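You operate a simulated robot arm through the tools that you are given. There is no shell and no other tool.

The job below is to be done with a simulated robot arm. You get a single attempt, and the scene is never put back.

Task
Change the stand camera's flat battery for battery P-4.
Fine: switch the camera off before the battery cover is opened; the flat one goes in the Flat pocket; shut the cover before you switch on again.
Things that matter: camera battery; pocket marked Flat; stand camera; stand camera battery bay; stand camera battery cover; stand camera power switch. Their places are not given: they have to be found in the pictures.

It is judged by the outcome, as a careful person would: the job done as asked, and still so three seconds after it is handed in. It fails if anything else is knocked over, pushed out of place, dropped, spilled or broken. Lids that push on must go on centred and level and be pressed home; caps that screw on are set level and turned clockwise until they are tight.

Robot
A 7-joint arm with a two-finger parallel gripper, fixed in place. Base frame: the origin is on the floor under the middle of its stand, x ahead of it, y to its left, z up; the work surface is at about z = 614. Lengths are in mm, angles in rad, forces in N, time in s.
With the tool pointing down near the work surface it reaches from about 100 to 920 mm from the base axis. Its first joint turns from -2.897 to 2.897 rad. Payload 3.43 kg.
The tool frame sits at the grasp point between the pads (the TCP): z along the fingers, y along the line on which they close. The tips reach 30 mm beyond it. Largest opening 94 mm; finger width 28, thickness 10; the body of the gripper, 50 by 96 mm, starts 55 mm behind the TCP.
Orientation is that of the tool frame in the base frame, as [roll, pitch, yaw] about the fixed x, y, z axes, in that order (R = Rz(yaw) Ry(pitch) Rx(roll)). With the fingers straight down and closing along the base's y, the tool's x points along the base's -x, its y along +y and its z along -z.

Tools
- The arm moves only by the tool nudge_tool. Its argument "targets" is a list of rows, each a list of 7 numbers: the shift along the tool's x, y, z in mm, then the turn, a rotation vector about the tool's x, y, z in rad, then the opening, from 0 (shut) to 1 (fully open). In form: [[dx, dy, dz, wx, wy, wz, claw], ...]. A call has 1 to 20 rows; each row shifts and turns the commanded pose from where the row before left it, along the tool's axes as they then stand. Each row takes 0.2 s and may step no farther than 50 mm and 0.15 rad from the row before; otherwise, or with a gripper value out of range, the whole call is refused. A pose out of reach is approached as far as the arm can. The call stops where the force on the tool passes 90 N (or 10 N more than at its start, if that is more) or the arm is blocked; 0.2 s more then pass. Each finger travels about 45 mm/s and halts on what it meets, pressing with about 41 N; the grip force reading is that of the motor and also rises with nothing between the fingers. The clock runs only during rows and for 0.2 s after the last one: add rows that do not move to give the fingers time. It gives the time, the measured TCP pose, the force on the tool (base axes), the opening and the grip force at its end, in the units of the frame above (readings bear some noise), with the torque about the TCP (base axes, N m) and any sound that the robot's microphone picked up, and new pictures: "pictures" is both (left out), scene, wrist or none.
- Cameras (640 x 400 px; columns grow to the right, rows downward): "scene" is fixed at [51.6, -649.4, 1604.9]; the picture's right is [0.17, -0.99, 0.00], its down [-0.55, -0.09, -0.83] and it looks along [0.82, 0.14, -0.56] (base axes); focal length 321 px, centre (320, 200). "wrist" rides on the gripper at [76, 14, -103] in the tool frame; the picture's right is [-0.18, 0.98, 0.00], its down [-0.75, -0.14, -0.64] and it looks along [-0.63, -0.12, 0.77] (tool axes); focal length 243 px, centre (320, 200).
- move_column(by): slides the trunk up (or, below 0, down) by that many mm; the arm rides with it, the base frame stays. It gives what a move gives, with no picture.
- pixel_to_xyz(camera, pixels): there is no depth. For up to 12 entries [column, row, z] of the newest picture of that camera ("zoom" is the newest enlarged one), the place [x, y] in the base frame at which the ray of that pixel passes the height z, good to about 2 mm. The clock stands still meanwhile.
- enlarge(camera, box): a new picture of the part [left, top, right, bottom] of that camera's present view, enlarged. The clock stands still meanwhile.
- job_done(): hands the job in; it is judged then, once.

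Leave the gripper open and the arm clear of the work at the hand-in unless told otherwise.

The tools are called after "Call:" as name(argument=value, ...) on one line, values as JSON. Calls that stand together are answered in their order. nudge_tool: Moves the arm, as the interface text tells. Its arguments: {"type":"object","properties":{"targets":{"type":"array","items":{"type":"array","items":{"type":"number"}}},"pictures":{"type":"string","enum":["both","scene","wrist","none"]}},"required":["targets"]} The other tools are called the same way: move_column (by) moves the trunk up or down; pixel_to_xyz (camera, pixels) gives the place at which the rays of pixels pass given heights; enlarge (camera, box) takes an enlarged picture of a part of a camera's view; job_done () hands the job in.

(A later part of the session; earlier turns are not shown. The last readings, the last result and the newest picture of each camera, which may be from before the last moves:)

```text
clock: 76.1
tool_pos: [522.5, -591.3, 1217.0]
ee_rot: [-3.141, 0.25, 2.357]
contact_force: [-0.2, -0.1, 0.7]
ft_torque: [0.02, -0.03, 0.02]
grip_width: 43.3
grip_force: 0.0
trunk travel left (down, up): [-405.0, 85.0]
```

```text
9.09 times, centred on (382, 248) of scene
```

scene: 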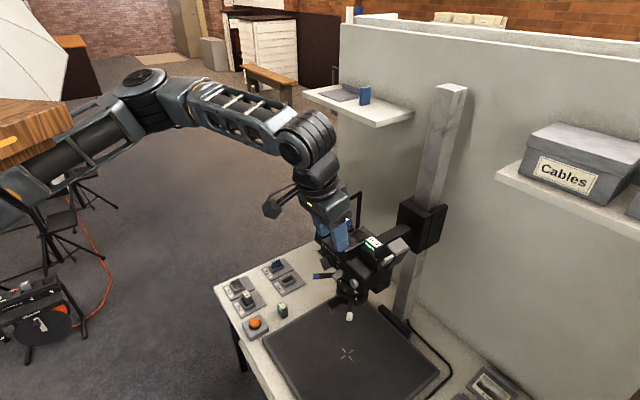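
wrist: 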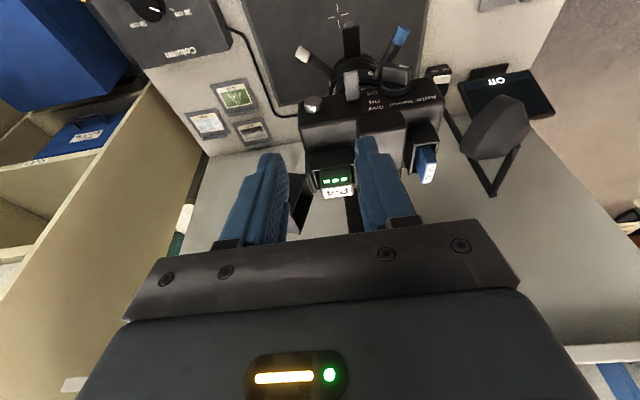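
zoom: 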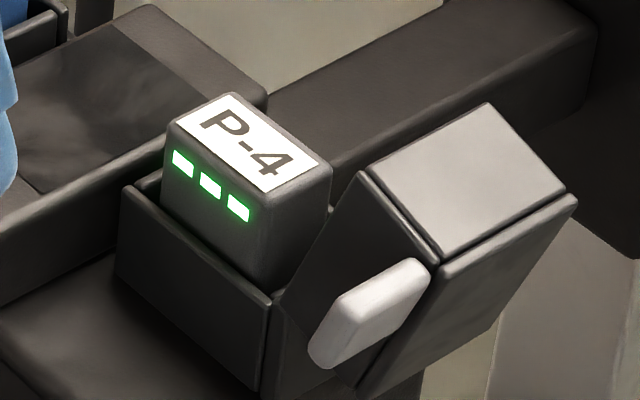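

P-4 is at the same height as P-6 was, only 3.7 mm nearer the front wall – well inside the bay. Now for the cover. I'll back off and tilt the hand toward level for a front view of the open cover and its tab.

Call:
nudge_tool(targets=[[40, 0, -10, 0, 0, 0, 0.3], [0, 0, 0, 0, -0.142, 0, 0.1], [0, 0, 0, 0, -0.142, 0, 0], [0, 0, 0, 0, -0.142, 0, 0], [0, 0, 0, 0, -0.142, 0, 0], [0, 0, 0, 0, -0.142, 0, 0], [0, 0, 0, 0, -0.142, 0, 0]], pictures="both")

Call:
enlarge(camera="wrist", box=[240, 30, 440, 200])

```text
clock: 77.7
tool_pos: [494.1, -561.2, 1216.9]
ee_rot: [-3.138, 1.107, 2.359]
contact_force: [-0.1, 0.4, -0.1]
ft_torque: [-0.01, 0.0, -0.03]
grip_width: 0.0
grip_force: 33.0
trunk travel left (down, up): [-405.0, 85.0]
```

scene: 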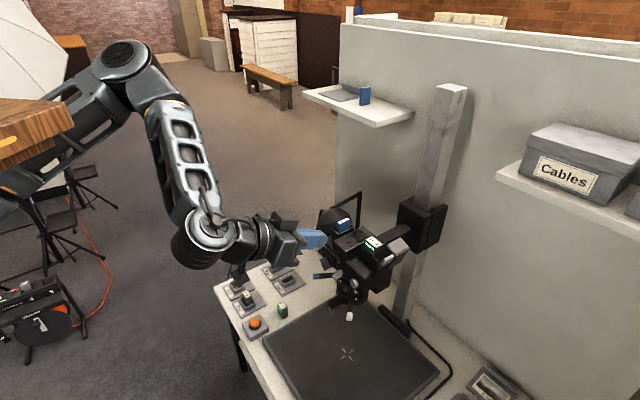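
wrist: 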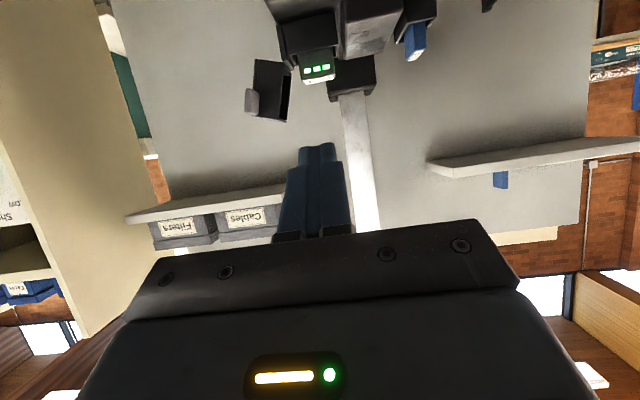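

```text
2.35 times, centred on (340, 115) of wrist
```

zoom: 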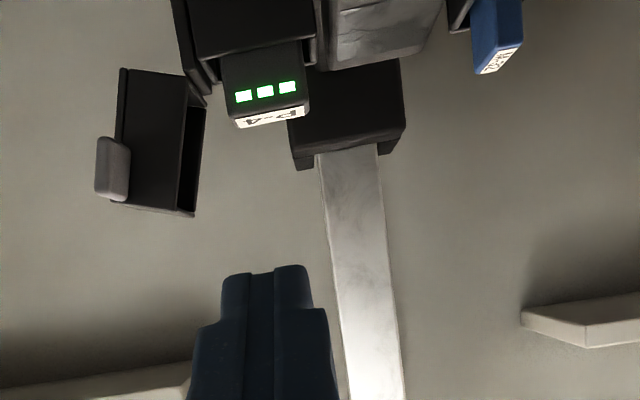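

The front view shows the open cover standing slightly past upright on the right, with its tab at about (s=-117, f=-880, z=1141). I'll close it by pushing the tab from its outer side, with the hand level and fingers shut: first move to the outer side, in front of it.

Call:
nudge_tool(targets=[[0, 0, 0, 0, -0.138, 0, 0], [0, 0, 0, 0, -0.138, 0, 0], [0, 0, 0, 0, -0.137, 0, 0], [21.6, -32.7, 14.5, 0, 0, 0, 0], [21.6, -32.7, 14.5, 0, 0, 0, 0], [21.6, -32.7, 14.5, 0, 0, 0, 0]], pictures="both")

Call:
enlarge(camera="wrist", box=[250, 40, 450, 200])

Call:
enlarge(camera="scene", box=[330, 210, 420, 280])

```text
clock: 79.1
tool_pos: [451.3, -658.9, 1148.5]
ee_rot: [-3.131, 1.518, 2.366]
contact_force: [0.3, 0.1, 0.9]
ft_torque: [-0.01, 0.02, -0.03]
grip_width: 0.1
grip_force: 33.0
trunk travel left (down, up): [-405.0, 85.0]
```

scene: 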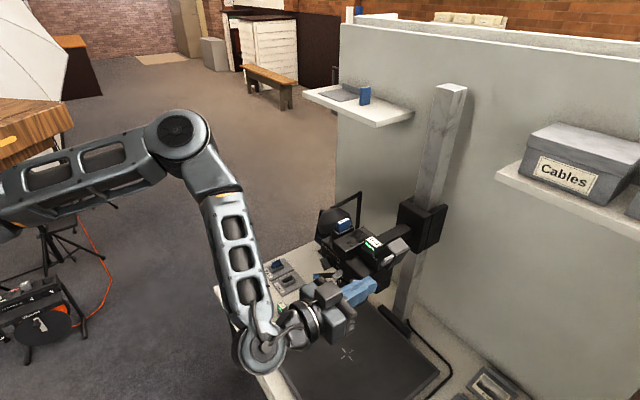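
wrist: 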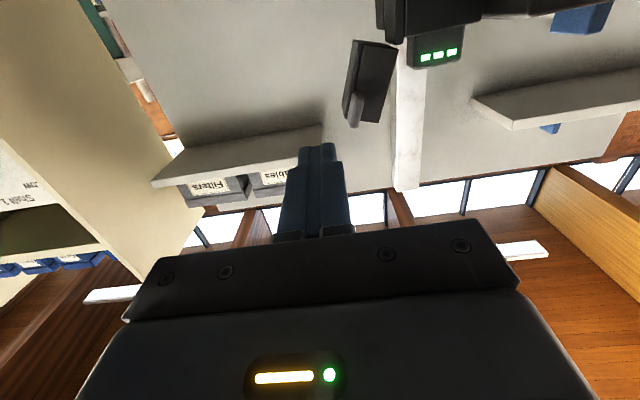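

```text
2.50 times, centred on (350, 120) of wrist
```

zoom: 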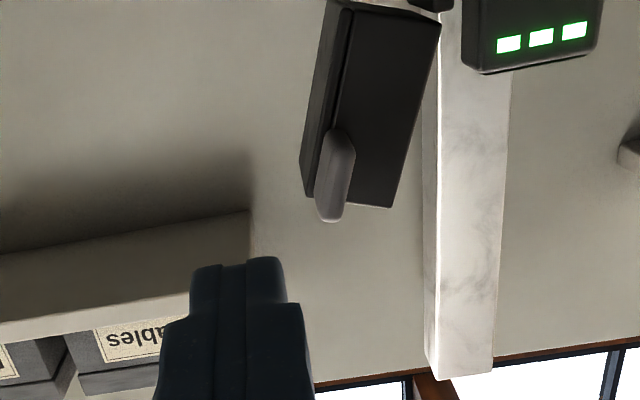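

```text
5.71 times, centred on (375, 245) of scene
```

zoom: 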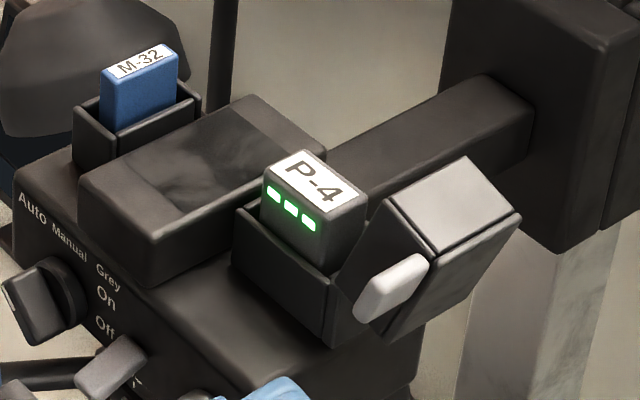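

The tab is at (s≈-118, z≈1142) and my fingers are 12 mm further out at s≈-147. Sliding forward beside it.

Call:
nudge_tool(targets=[[-1.2, 0, 23, 0, 0, 0, 0], [-1.2, 0, 23, 0, 0, 0, 0], [-1.2, 0, 22, 0, 0, 0, 0]], pictures="both")

Call:
enlarge(camera="scene", box=[340, 210, 420, 280])

Call:
enlarge(camera="wrist", box=[250, 40, 450, 200])

```text
clock: 79.9
tool_pos: [499.8, -707.2, 1145.7]
ee_rot: [-3.138, 1.516, 2.363]
contact_force: [-0.1, 0.4, 0.4]
ft_torque: [0.02, 0.02, 0.01]
grip_width: 0.0
grip_force: 32.7
trunk travel left (down, up): [-405.0, 85.0]
```

scene: 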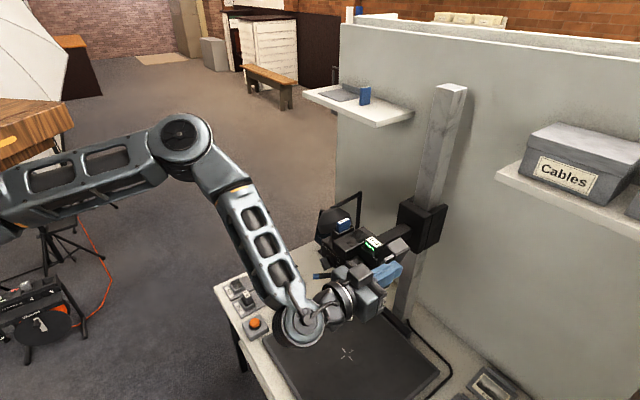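
wrist: 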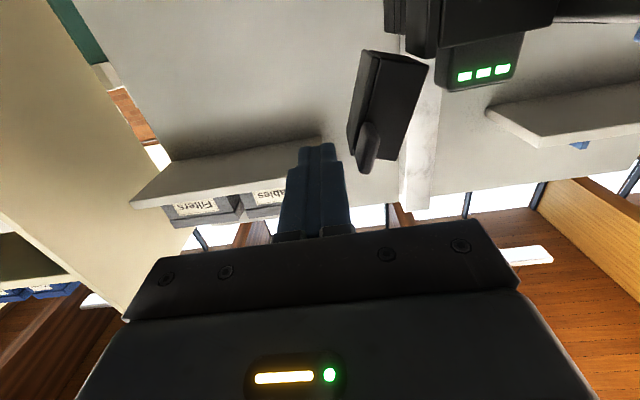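

```text
5.71 times, centred on (380, 245) of scene
```

zoom: 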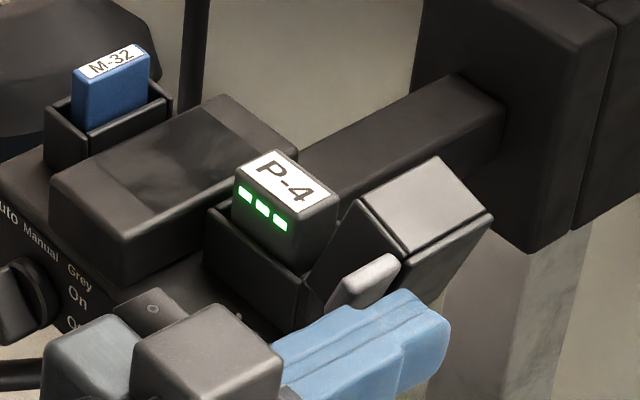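

```text
2.50 times, centred on (350, 120) of wrist
```

zoom: 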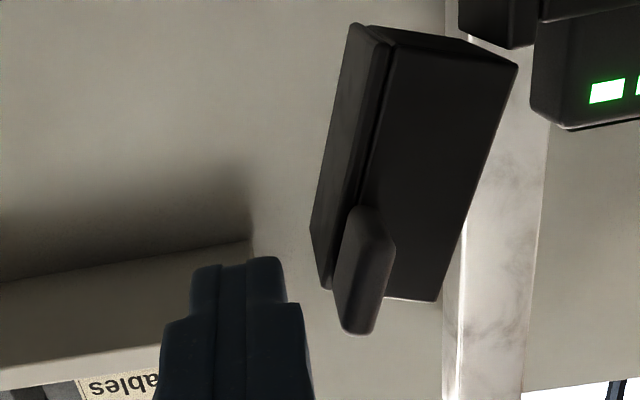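

The finger is alongside the tab. Now I push toward the bay (+s) in 5 mm steps, rising slightly.

Call:
nudge_tool(targets=[[-0.5, 5, 0, 0, 0, 0, 0], [-0.5, 5, 0, 0, 0, 0, 0], [-0.5, 5, 0, 0, 0, 0, 0], [-0.5, 5, 0, 0, 0, 0, 0], [-0.5, 5, 0, 0, 0, 0, 0]], pictures="both")

Call:
enlarge(camera="scene", box=[340, 210, 420, 280])

Call:
enlarge(camera="wrist", box=[250, 40, 450, 200])

```text
clock: 81.1
tool_pos: [518.8, -688.0, 1150.8]
ee_rot: [3.14, 1.517, 2.357]
contact_force: [-1.6, -0.6, -0.6]
ft_torque: [0.02, 0.01, 0.02]
grip_width: 0.0
grip_force: 32.7
trunk travel left (down, up): [-405.0, 85.0]
```

scene: 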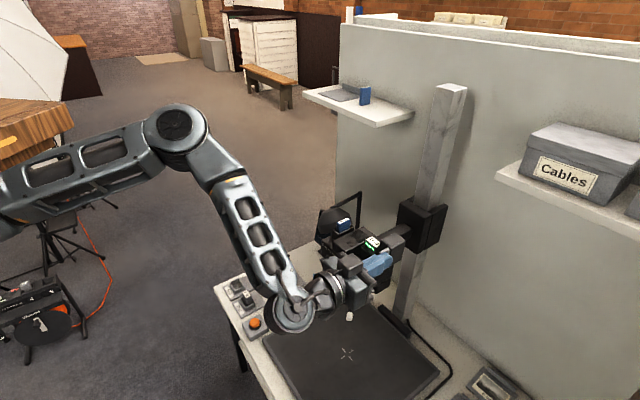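
wrist: 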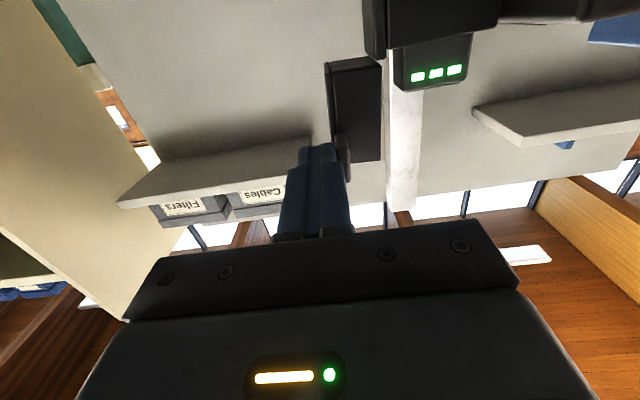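

```text
5.71 times, centred on (380, 245) of scene
```

zoom: 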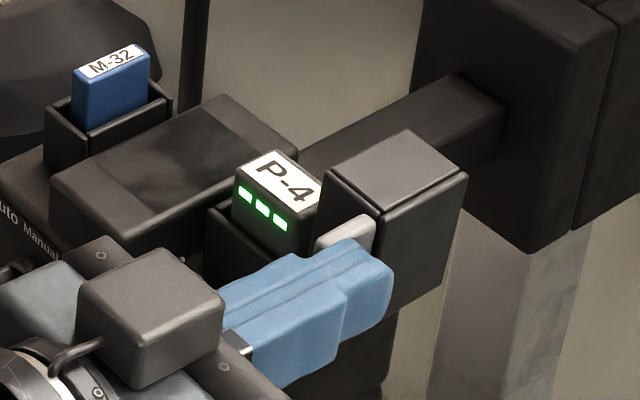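

```text
2.50 times, centred on (350, 120) of wrist
```

zoom: 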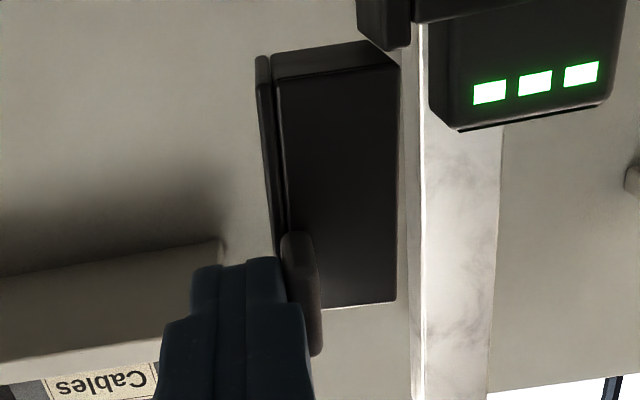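

The cover is turning over (about 90° now). Continuing the push.

Call:
nudge_tool(targets=[[-0.5, 5, 0, 0, 0, 0, 0], [-0.5, 5, 0, 0, 0, 0, 0], [-0.5, 4, 0, 0, 0, 0, 0]], pictures="both")

Call:
enlarge(camera="scene", box=[340, 210, 420, 280])

Call:
enlarge(camera="wrist", box=[250, 40, 450, 200])

```text
clock: 81.9
tool_pos: [529.2, -679.2, 1153.4]
ee_rot: [-3.135, 1.516, 2.365]
contact_force: [0.2, -0.3, 0.9]
ft_torque: [0.01, -0.02, -0.02]
grip_width: 0.0
grip_force: 33.5
trunk travel left (down, up): [-405.0, 85.0]
```

scene: 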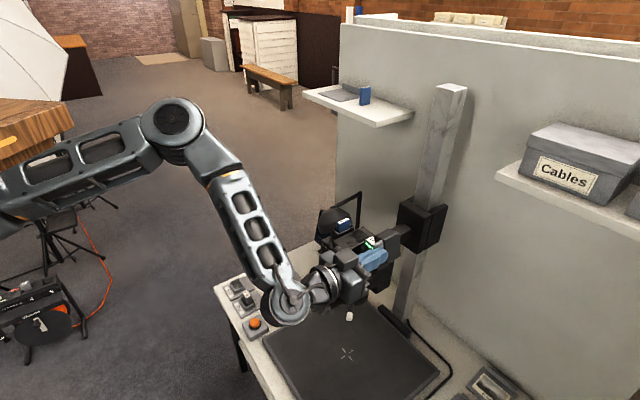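
wrist: 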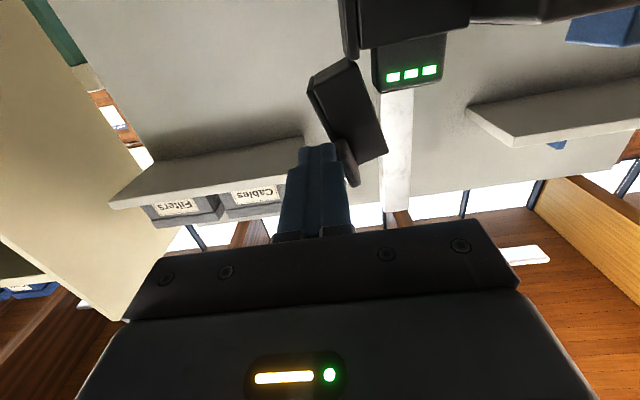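

```text
5.71 times, centred on (380, 245) of scene
```

zoom: 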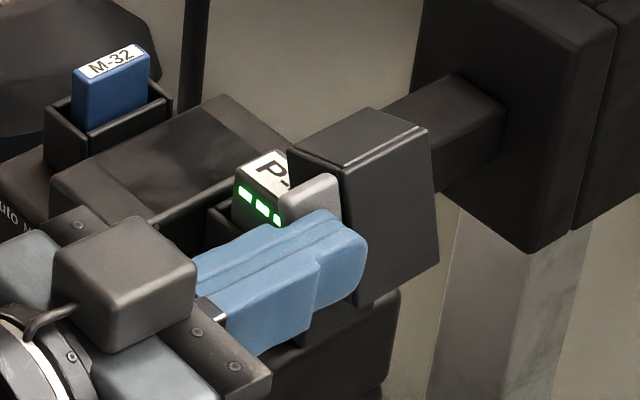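

```text
2.50 times, centred on (350, 120) of wrist
```

zoom: 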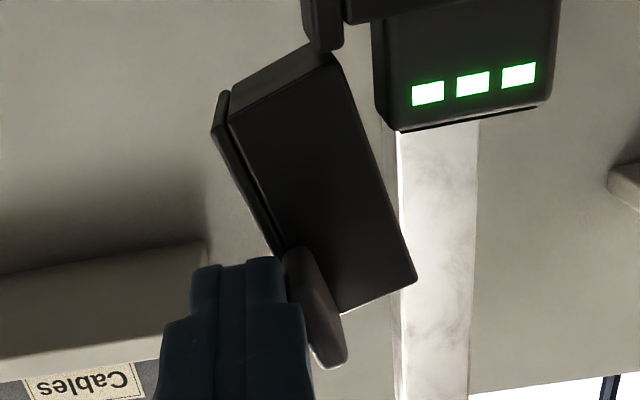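

About 65° now. Continuing slowly until it tips shut.

Call:
nudge_tool(targets=[[-0.3, 4, 0, 0, 0, 0, 0], [-0.3, 4, 0, 0, 0, 0, 0]], pictures="both")

Call:
enlarge(camera="scene", box=[340, 210, 420, 280])

```text
clock: 82.5
tool_pos: [534.4, -674.1, 1153.8]
ee_rot: [-3.134, 1.517, 2.364]
contact_force: [0.6, -0.1, -0.6]
ft_torque: [0.03, 0.04, -0.02]
grip_width: 0.0
grip_force: 32.3
trunk travel left (down, up): [-405.0, 85.0]
```

scene: 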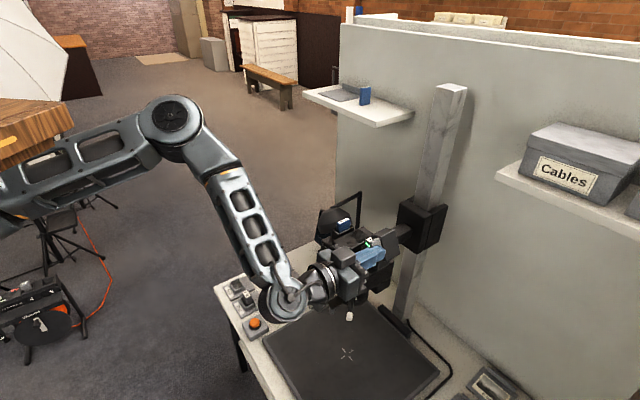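
wrist: 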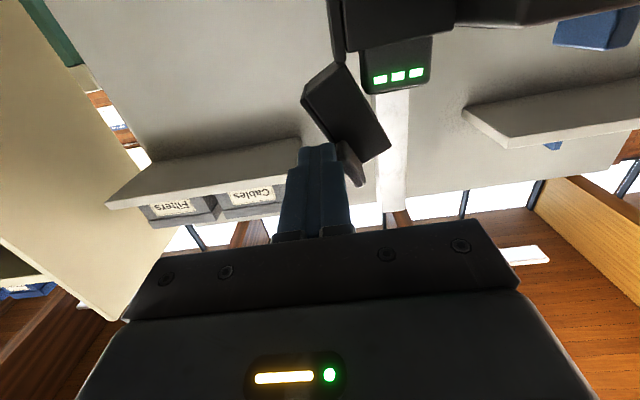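

```text
5.71 times, centred on (380, 245) of scene
```

zoom: 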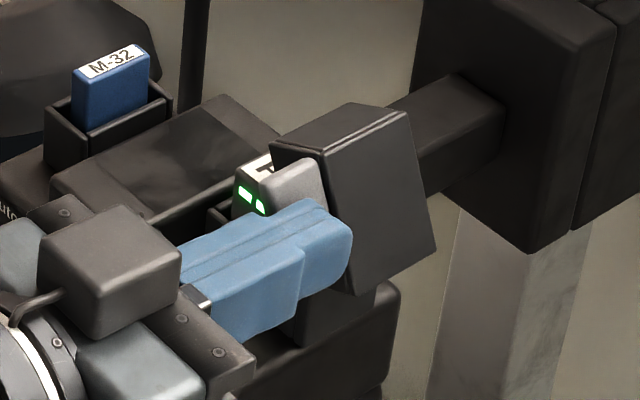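

Call:
nudge_tool(targets=[[-0.3, 4, 0, 0, 0, 0, 0], [-0.3, 4, 0, 0, 0, 0, 0]], pictures="both")

Call:
enlarge(camera="scene", box=[340, 210, 420, 280])

```text
clock: 83.1
tool_pos: [539.9, -668.1, 1153.8]
ee_rot: [-3.139, 1.517, 2.36]
contact_force: [-0.1, -0.1, -0.2]
ft_torque: [-0.02, 0.02, 0.01]
grip_width: 0.1
grip_force: 33.1
trunk travel left (down, up): [-405.0, 85.0]
```

scene: 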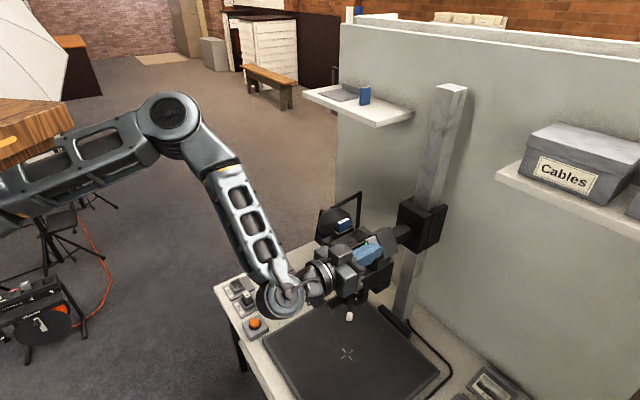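
wrist: 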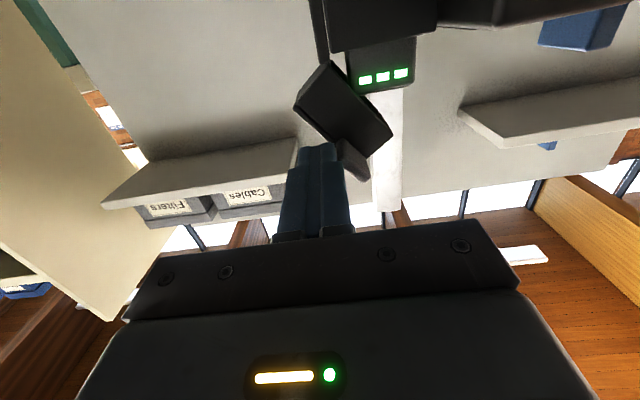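

```text
5.71 times, centred on (380, 245) of scene
```

zoom: 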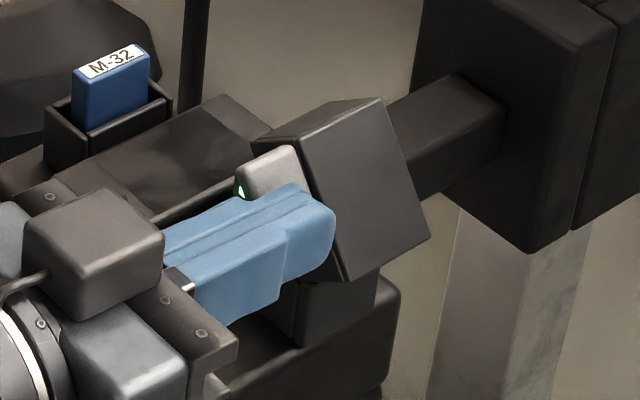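

Call:
nudge_tool(targets=[[-0.3, 4, 0, 0, 0, 0, 0], [-0.3, 4, 0, 0, 0, 0, 0], [0, 0, 0, 0, 0, 0, 0]], pictures="both")

Call:
enlarge(camera="scene", box=[340, 210, 420, 280])

```text
clock: 83.9
tool_pos: [546.3, -662.0, 1154.6]
ee_rot: [-3.133, 1.514, 2.365]
contact_force: [-1.0, 0.1, -1.3]
ft_torque: [0.05, 0.0, -0.01]
grip_width: 0.0
grip_force: 33.3
trunk travel left (down, up): [-405.0, 85.0]
```

scene: 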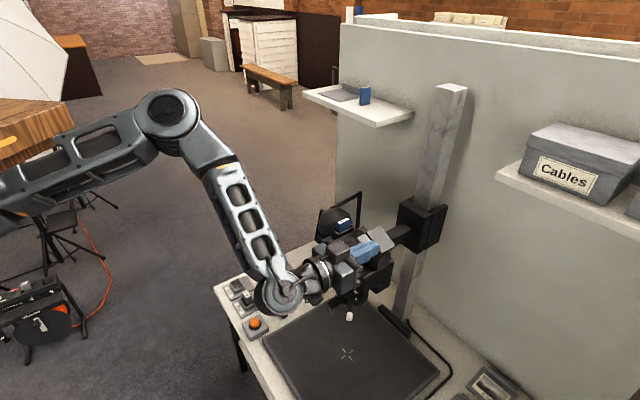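
wrist: 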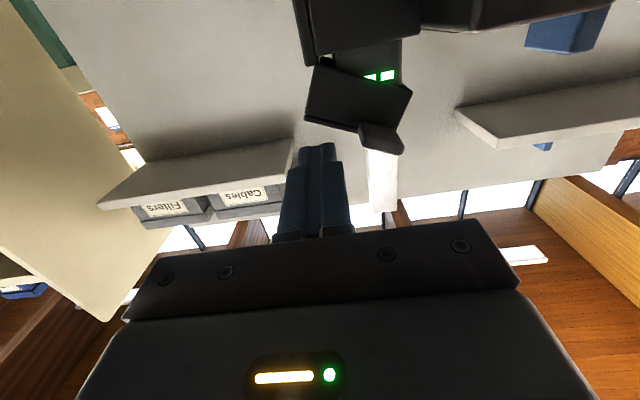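

```text
5.71 times, centred on (380, 245) of scene
```

zoom: 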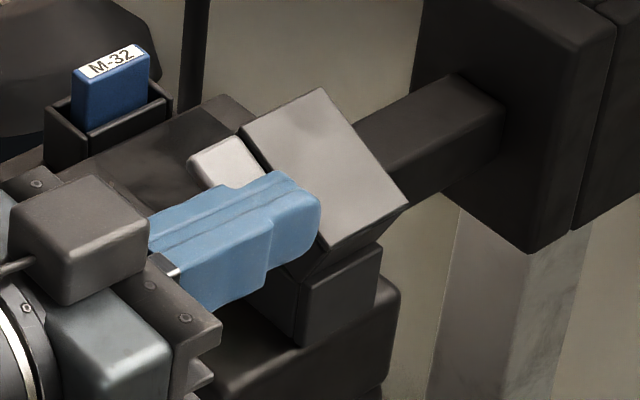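

The cover has tipped inward to about 25–30°. I'll wait a moment to see whether it drops shut by itself.

Call:
nudge_tool(targets=[[0, 0, 0, 0, 0, 0, 0], [0, 0, 0, 0, 0, 0, 0], [0, 0, 0, 0, 0, 0, 0]], pictures="both")

Call:
enlarge(camera="scene", box=[340, 210, 420, 280])

Call:
enlarge(camera="wrist", box=[260, 20, 440, 170])

```text
clock: 84.7
tool_pos: [546.7, -662.5, 1155.6]
ee_rot: [-3.133, 1.517, 2.364]
contact_force: [-0.4, 0.9, -0.7]
ft_torque: [-0.02, 0.01, -0.03]
grip_width: 0.0
grip_force: 33.3
trunk travel left (down, up): [-405.0, 85.0]
```

scene: 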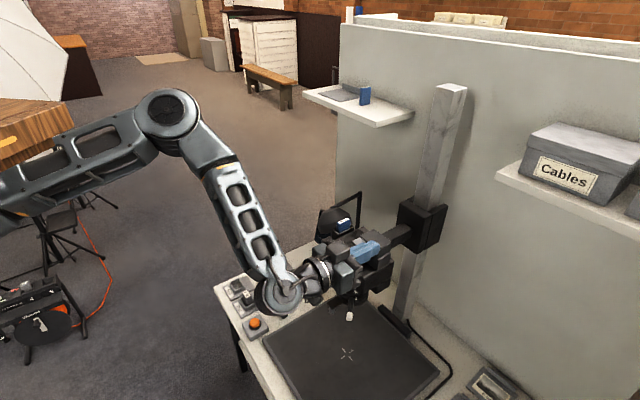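
wrist: 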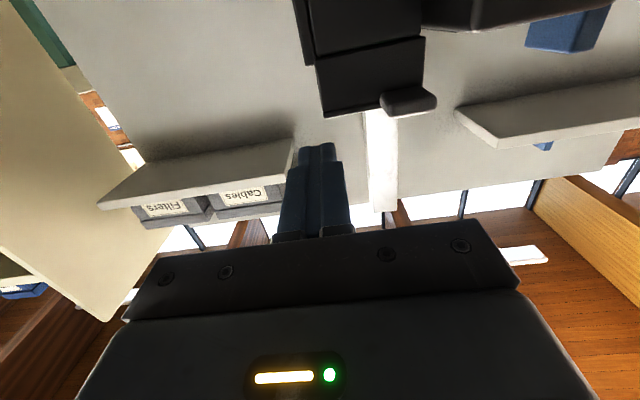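

```text
5.71 times, centred on (380, 245) of scene
```

zoom: 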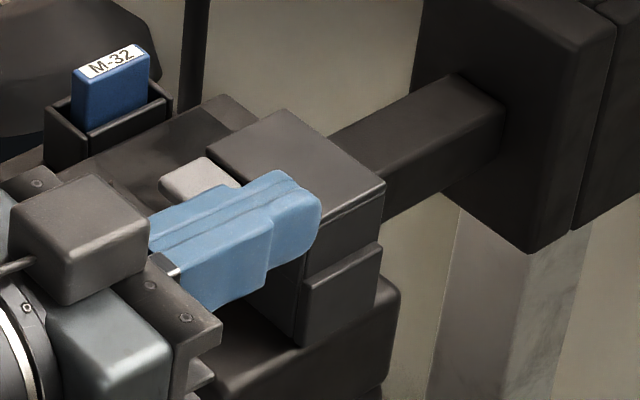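

```text
2.67 times, centred on (350, 95) of wrist
```

zoom: 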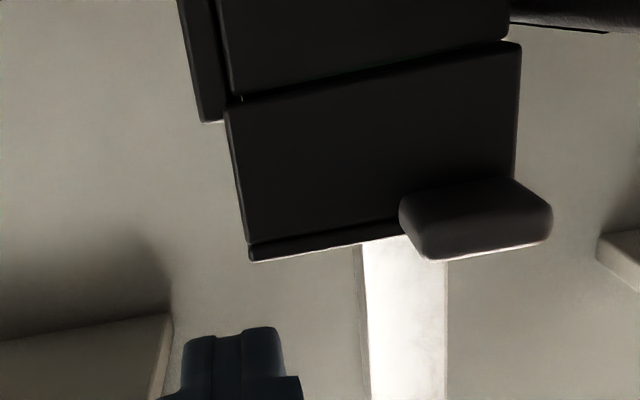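

The cover has settled shut. To be sure it is home, I'll move the finger above the tab and press it lightly.

Call:
nudge_tool(targets=[[-12, 0, -0.6, 0, 0, 0, 0], [0, 24, 0, 0, 0, 0, 0], [0, 22, 0, 0, 0, 0, 0], [5, 0, 0.2, 0, 0, 0, 0], [3, 0, 0.1, 0, 0, 0, 0]], pictures="both")

Call:
enlarge(camera="scene", box=[335, 210, 415, 280])

Call:
enlarge(camera="wrist", box=[220, 20, 400, 200])

```text
clock: 85.9
tool_pos: [579.1, -628.7, 1158.9]
ee_rot: [-3.128, 1.518, 2.37]
contact_force: [0.5, 0.5, 0.4]
ft_torque: [-0.03, -0.01, -0.01]
grip_width: 0.1
grip_force: 33.2
trunk travel left (down, up): [-405.0, 85.0]
```

scene: 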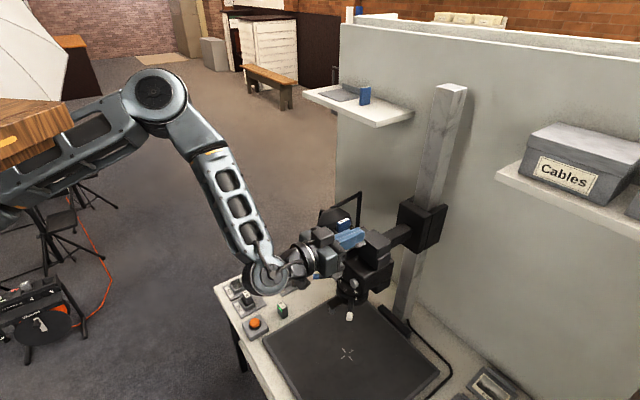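
wrist: 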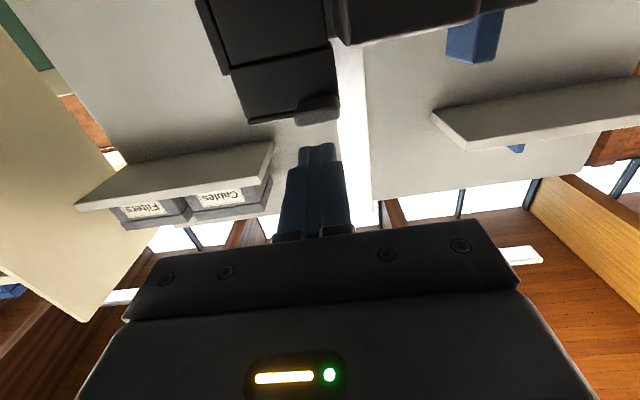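

```text
5.71 times, centred on (375, 245) of scene
```

zoom: 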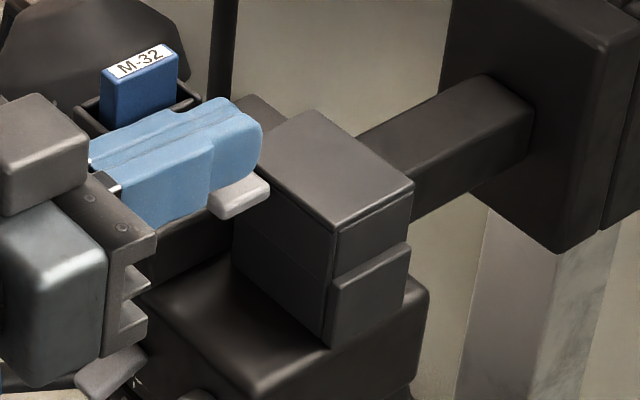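

```text
2.22 times, centred on (310, 110) of wrist
```

zoom: 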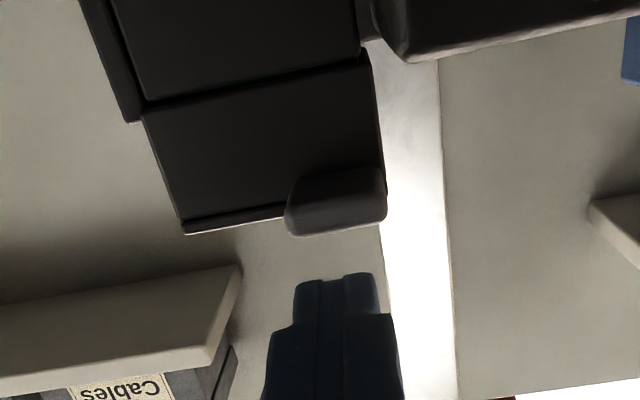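

The cover looks flush all round. Pressing down on the tab gently.

Call:
nudge_tool(targets=[[4, 0, 0.2, 0, 0, 0, 0], [3, 0, 0.2, 0, 0, 0, 0], [2, 0, 0.1, 0, 0, 0, 0]], pictures="none")

```text
clock: 86.7
tool_pos: [578.5, -627.8, 1151.2]
ee_rot: [-3.126, 1.517, 2.371]
contact_force: [0.9, -0.2, -0.2]
ft_torque: [0.03, 0.01, -0.01]
grip_width: 0.1
grip_force: 33.2
trunk travel left (down, up): [-405.0, 85.0]
```

Call:
nudge_tool(targets=[[2, 0, 0.1, 0, 0, 0, 0], [2, 0, 0.1, 0, 0, 0, 0]], pictures="none")

```text
clock: 87.3
tool_pos: [577.5, -628.6, 1147.1]
ee_rot: [-3.129, 1.519, 2.367]
contact_force: [-0.8, 1.3, 4.0]
ft_torque: [-0.04, -0.1, 0.02]
grip_width: 0.0
grip_force: 32.9
trunk travel left (down, up): [-405.0, 85.0]
```

Light contact (4 N) at z≈1147. Pressing 2 mm more for a firm seat.

Call:
nudge_tool(targets=[[1.5, 0, 0.1, 0, 0, 0, 0], [1.5, 0, 0.1, 0, 0, 0, 0]], pictures="none")

```text
clock: 87.9
tool_pos: [577.1, -629.9, 1146.1]
ee_rot: [-3.118, 1.521, 2.378]
contact_force: [-2.4, 8.8, 20.7]
ft_torque: [-0.3, -0.41, 0.15]
grip_width: 0.0
grip_force: 33.1
trunk travel left (down, up): [-405.0, 85.0]
```

The cover is home (20 N with no further movement). Now I lift off, retreat, and go down in front of the panel below the power lever.

Call:
nudge_tool(targets=[[-15, 0, -0.7, 0, 0, 0, 0], [-3, 0, -35, 0, 0, 0, 0], [0, 0, -35, 0, 0, 0, 0], [40, 12, 0, 0, 0, 0, 0], [40, 12, 0, 0, 0, 0, 0]], pictures="both")

Call:
enlarge(camera="scene", box=[320, 215, 410, 295])

Call:
enlarge(camera="wrist", box=[220, 20, 460, 200])

```text
clock: 89.1
tool_pos: [540.3, -561.5, 1084.0]
ee_rot: [-3.125, 1.517, 2.372]
contact_force: [0.3, 1.1, -0.3]
ft_torque: [-0.04, 0.01, 0.0]
grip_width: 0.0
grip_force: 32.6
trunk travel left (down, up): [-405.0, 85.0]
```

scene: 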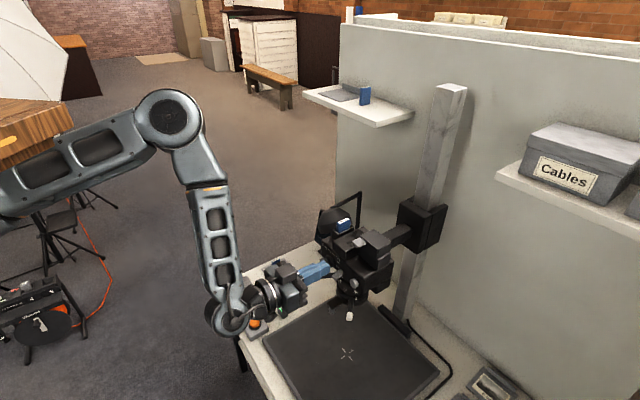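
wrist: 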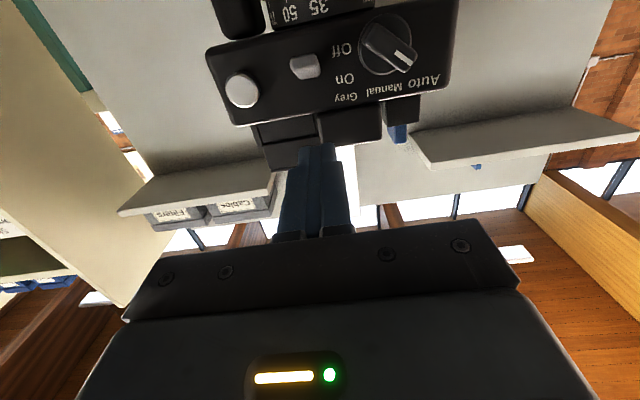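

```text
5.00 times, centred on (365, 255) of scene
```

zoom: 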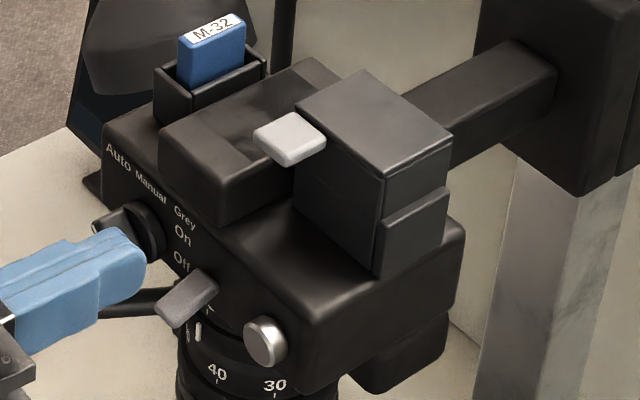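

```text
2.22 times, centred on (340, 110) of wrist
```

zoom: 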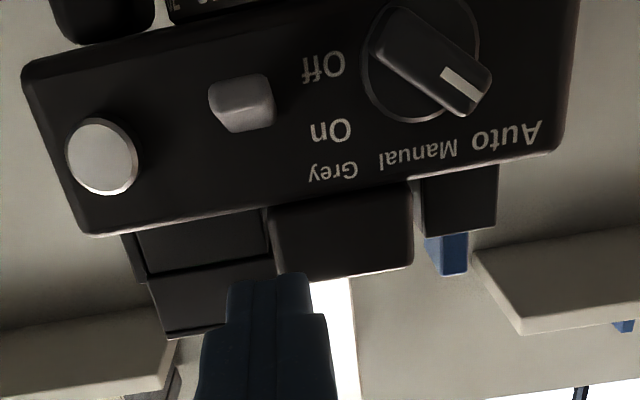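

The cover looks exactly as at the start, and the lever is still at Off. Lowering to z≈1000, below the lever, staying ~40 mm in front of the lever tip.

Call:
nudge_tool(targets=[[28, 1, 1.4, 0, 0, 0, 0], [28, 1, 1.4, 0, 0, 0, 0], [27, 0, 1.4, 0, 0, 0, 0]], pictures="both")

Call:
enlarge(camera="scene", box=[305, 245, 375, 305])

Call:
enlarge(camera="wrist", box=[220, 40, 460, 220])

```text
clock: 89.9
tool_pos: [511.4, -574.6, 1029.2]
ee_rot: [-3.139, 1.509, 2.37]
contact_force: [0.8, 0.8, 0.1]
ft_torque: [0.01, -0.01, 0.04]
grip_width: 0.3
grip_force: 33.2
out of reach, approached as far as the arm can: row 1, 2, 3
trunk travel left (down, up): [-405.0, 85.0]
```

scene: 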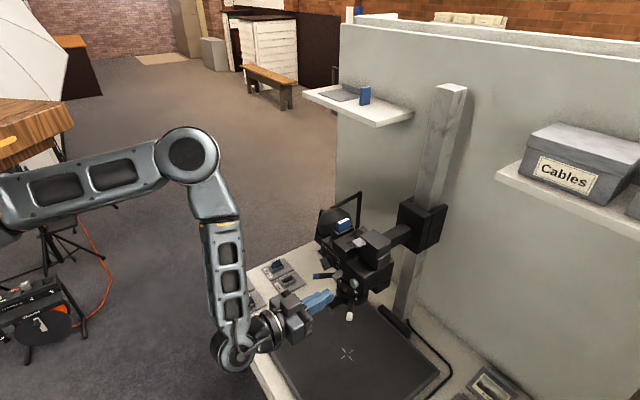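
wrist: 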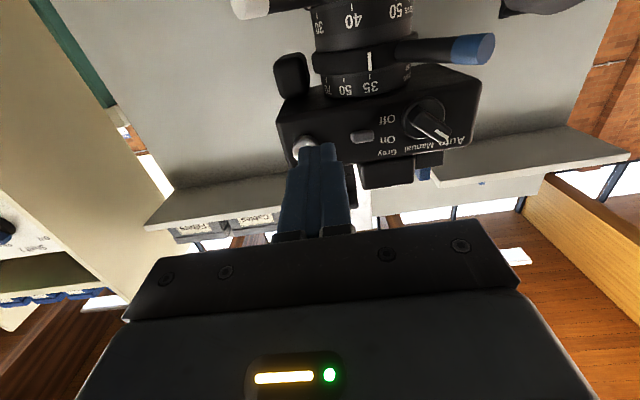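

```text
6.67 times, centred on (340, 275) of scene
```

zoom: 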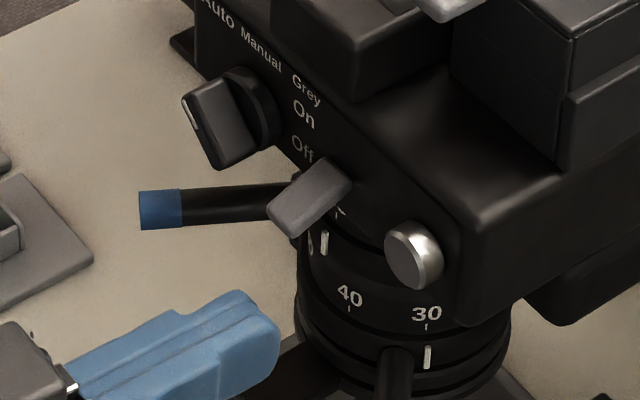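

```text
2.22 times, centred on (340, 130) of wrist
```

zoom: 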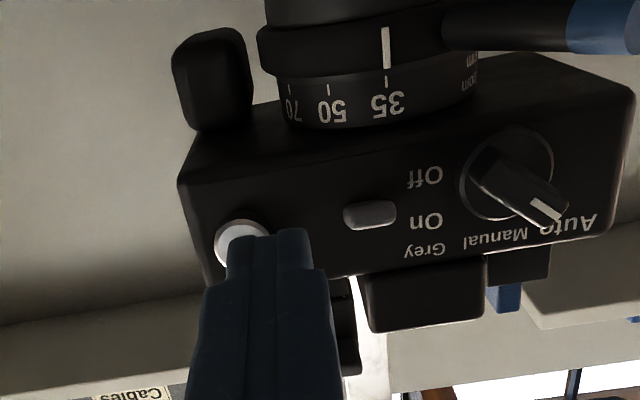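

The arm can't go lower at this trunk height in this pose. I'll back up a little, then lower the trunk instead.

Call:
nudge_tool(targets=[[-40, 0, -10, 0, 0, 0, 0], [-43, 0, -10, 0, 0, 0, 0]], pictures="none")

```text
clock: 90.5
tool_pos: [500.2, -565.3, 1112.7]
ee_rot: [3.141, 1.516, 2.356]
contact_force: [-0.6, 0.4, -0.9]
ft_torque: [-0.02, -0.02, 0.03]
grip_width: 0.0
grip_force: 33.0
trunk travel left (down, up): [-405.0, 85.0]
```

Call:
move_column(by=-110)

Call:
nudge_tool(targets=[[0, 17, 0, 0, 0, 0, 0], [0, 16.5, 0, 0, 0, 0, 0]], pictures="both")

Call:
enlarge(camera="wrist", box=[220, 40, 460, 220])

Call:
enlarge(camera="scene", box=[305, 245, 375, 305])

```text
clock: 92.0
tool_pos: [500.9, -565.2, 1002.4]
ee_rot: [-3.132, 1.517, 2.365]
contact_force: [0.5, -0.3, -1.0]
ft_torque: [-0.01, -0.02, 0.0]
grip_width: 0.4
grip_force: 33.1
trunk travel left (down, up): [-295.0, 195.0]
```

```text
clock: 92.5
tool_pos: [524.8, -540.2, 1003.3]
ee_rot: [-3.134, 1.517, 2.365]
contact_force: [-0.6, 0.0, -0.7]
ft_torque: [0.01, 0.01, 0.0]
grip_width: 0.0
grip_force: 33.6
trunk travel left (down, up): [-295.0, 195.0]
```

scene: 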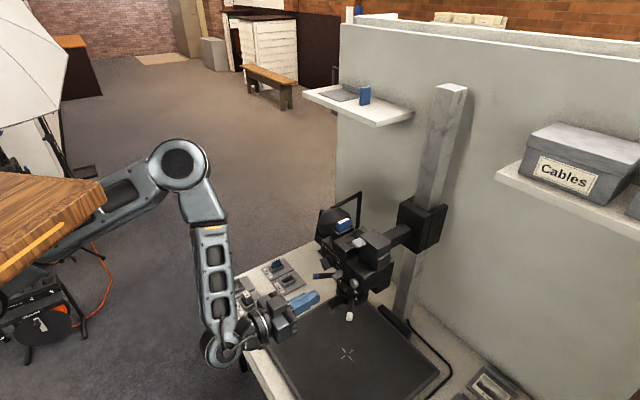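
wrist: 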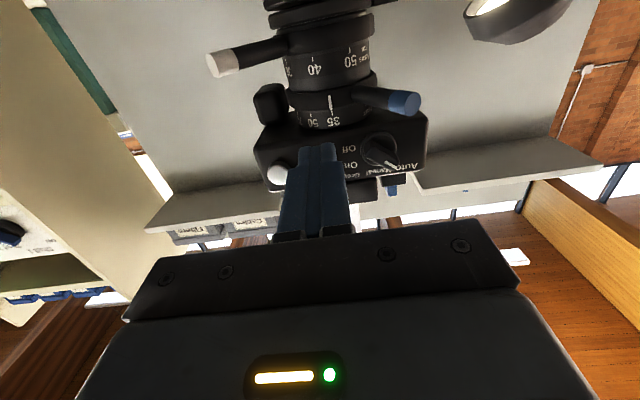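

```text
2.22 times, centred on (340, 130) of wrist
```

zoom: 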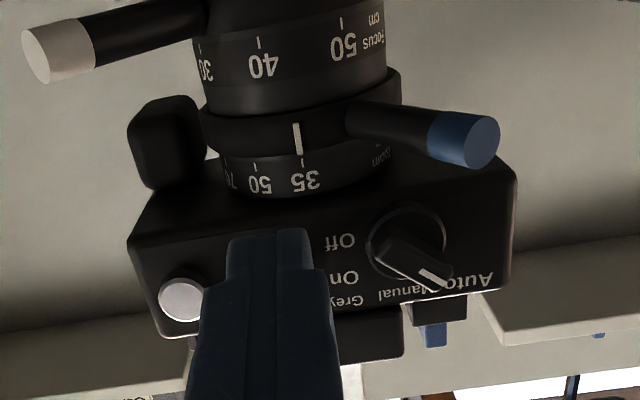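

```text
6.67 times, centred on (340, 275) of scene
```

zoom: 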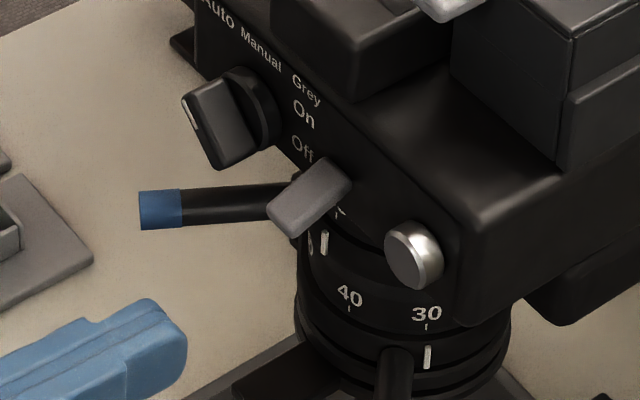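

From below I can see nothing protrudes under the lever ahead of the panel. Sliding forward so the fingertips are under the lever tip (tips to f≈-842).

Call:
nudge_tool(targets=[[-1.1, -1, 20, 0, 0, 0, 0], [-1.1, -0.8, 20, 0, 0, 0, 0], [-1, 0, 18, 0, 0, 0, 0]], pictures="both")

Call:
enlarge(camera="scene", box=[305, 245, 375, 305])

Call:
enlarge(camera="wrist", box=[220, 40, 460, 220])

```text
clock: 93.3
tool_pos: [564.8, -582.5, 1003.2]
ee_rot: [-3.127, 1.517, 2.373]
contact_force: [0.7, -0.1, -0.2]
ft_torque: [0.02, -0.02, -0.03]
grip_width: 0.0
grip_force: 32.7
trunk travel left (down, up): [-295.0, 195.0]
```

scene: 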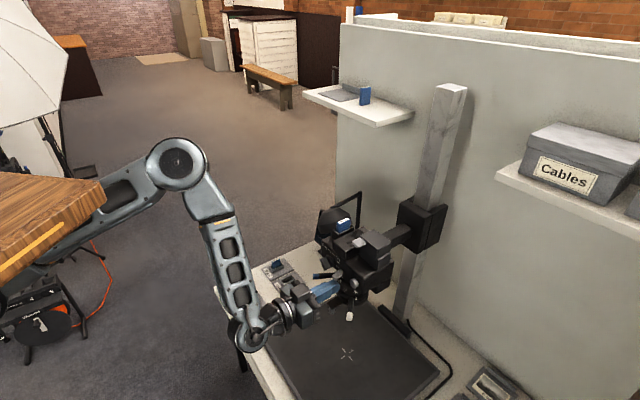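
wrist: 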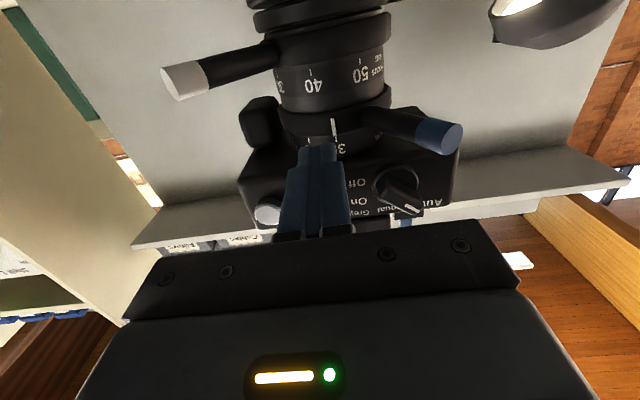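

```text
6.67 times, centred on (340, 275) of scene
```

zoom: 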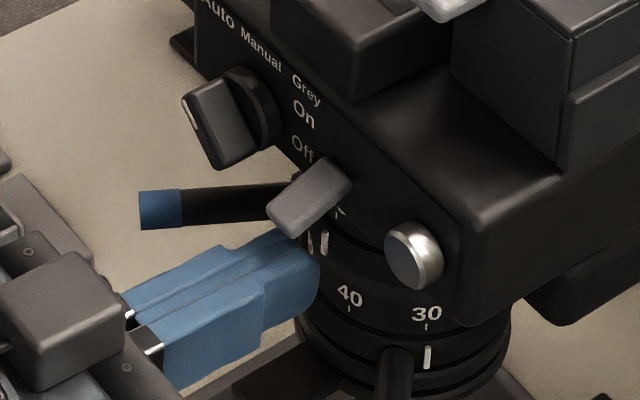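

```text
2.22 times, centred on (340, 130) of wrist
```

zoom: 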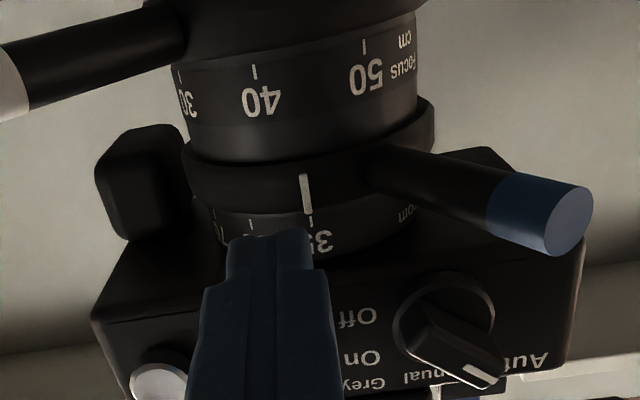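

The fingertips are under the lever tip. Raising in small steps toward On.

Call:
nudge_tool(targets=[[-3, 0, -0.2, 0, 0, 0, 0], [-3, 0, -0.2, 0, 0, 0, 0], [-2, 0, -0.1, 0, 0, 0, 0]], pictures="none")

```text
clock: 94.2
tool_pos: [564.1, -581.1, 1010.1]
ee_rot: [-3.138, 1.515, 2.361]
contact_force: [-0.1, 0.1, 0.3]
ft_torque: [-0.03, -0.04, 0.01]
grip_width: 0.0
grip_force: 33.1
trunk travel left (down, up): [-295.0, 195.0]
```

Call:
nudge_tool(targets=[[-2, 0, -0.1, 0, 0, 0, 0], [-2, 0, -0.1, 0, 0, 0, 0], [-2, 0, -0.1, 0, 0, 0, 0]], pictures="none")

```text
clock: 95.0
tool_pos: [564.7, -582.8, 1017.1]
ee_rot: [-3.14, 1.518, 2.361]
contact_force: [-0.1, 0.5, -0.9]
ft_torque: [0.0, 0.0, 0.01]
grip_width: 0.1
grip_force: 32.5
trunk travel left (down, up): [-295.0, 195.0]
```

Call:
nudge_tool(targets=[[-2, 0, -0.1, 0, 0, 0, 0], [-2, 0, -0.1, 0, 0, 0, 0]], pictures="both")

Call:
enlarge(camera="scene", box=[305, 245, 375, 305])

```text
clock: 95.5
tool_pos: [563.4, -582.9, 1021.1]
ee_rot: [-3.132, 1.517, 2.365]
contact_force: [-0.2, -0.5, -0.1]
ft_torque: [0.0, 0.0, 0.01]
grip_width: 0.0
grip_force: 33.1
trunk travel left (down, up): [-295.0, 195.0]
```

scene: 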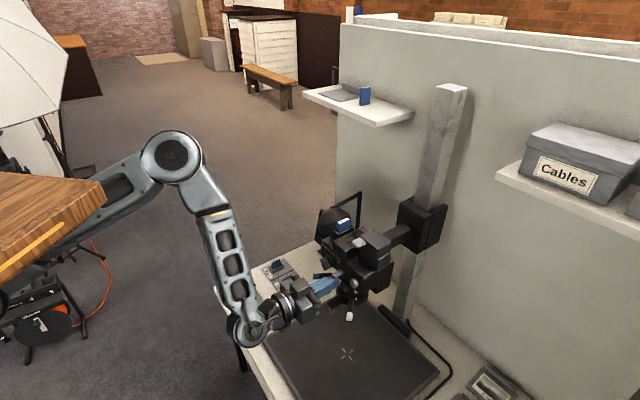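
wrist: 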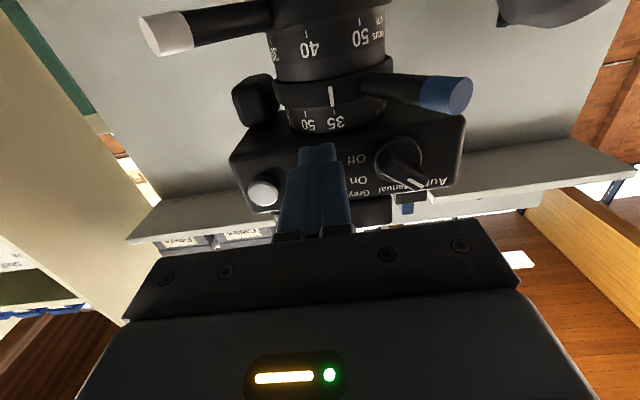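

```text
6.67 times, centred on (340, 275) of scene
```

zoom: 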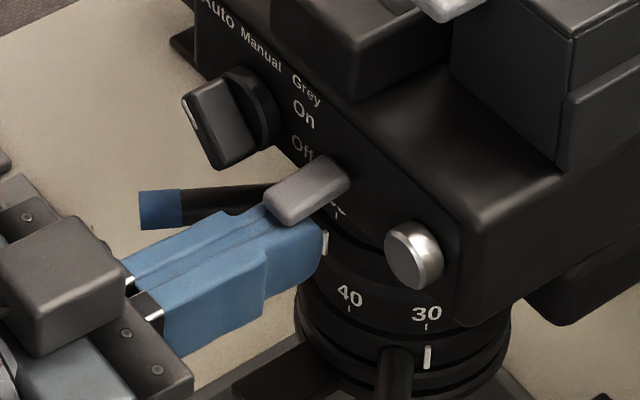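

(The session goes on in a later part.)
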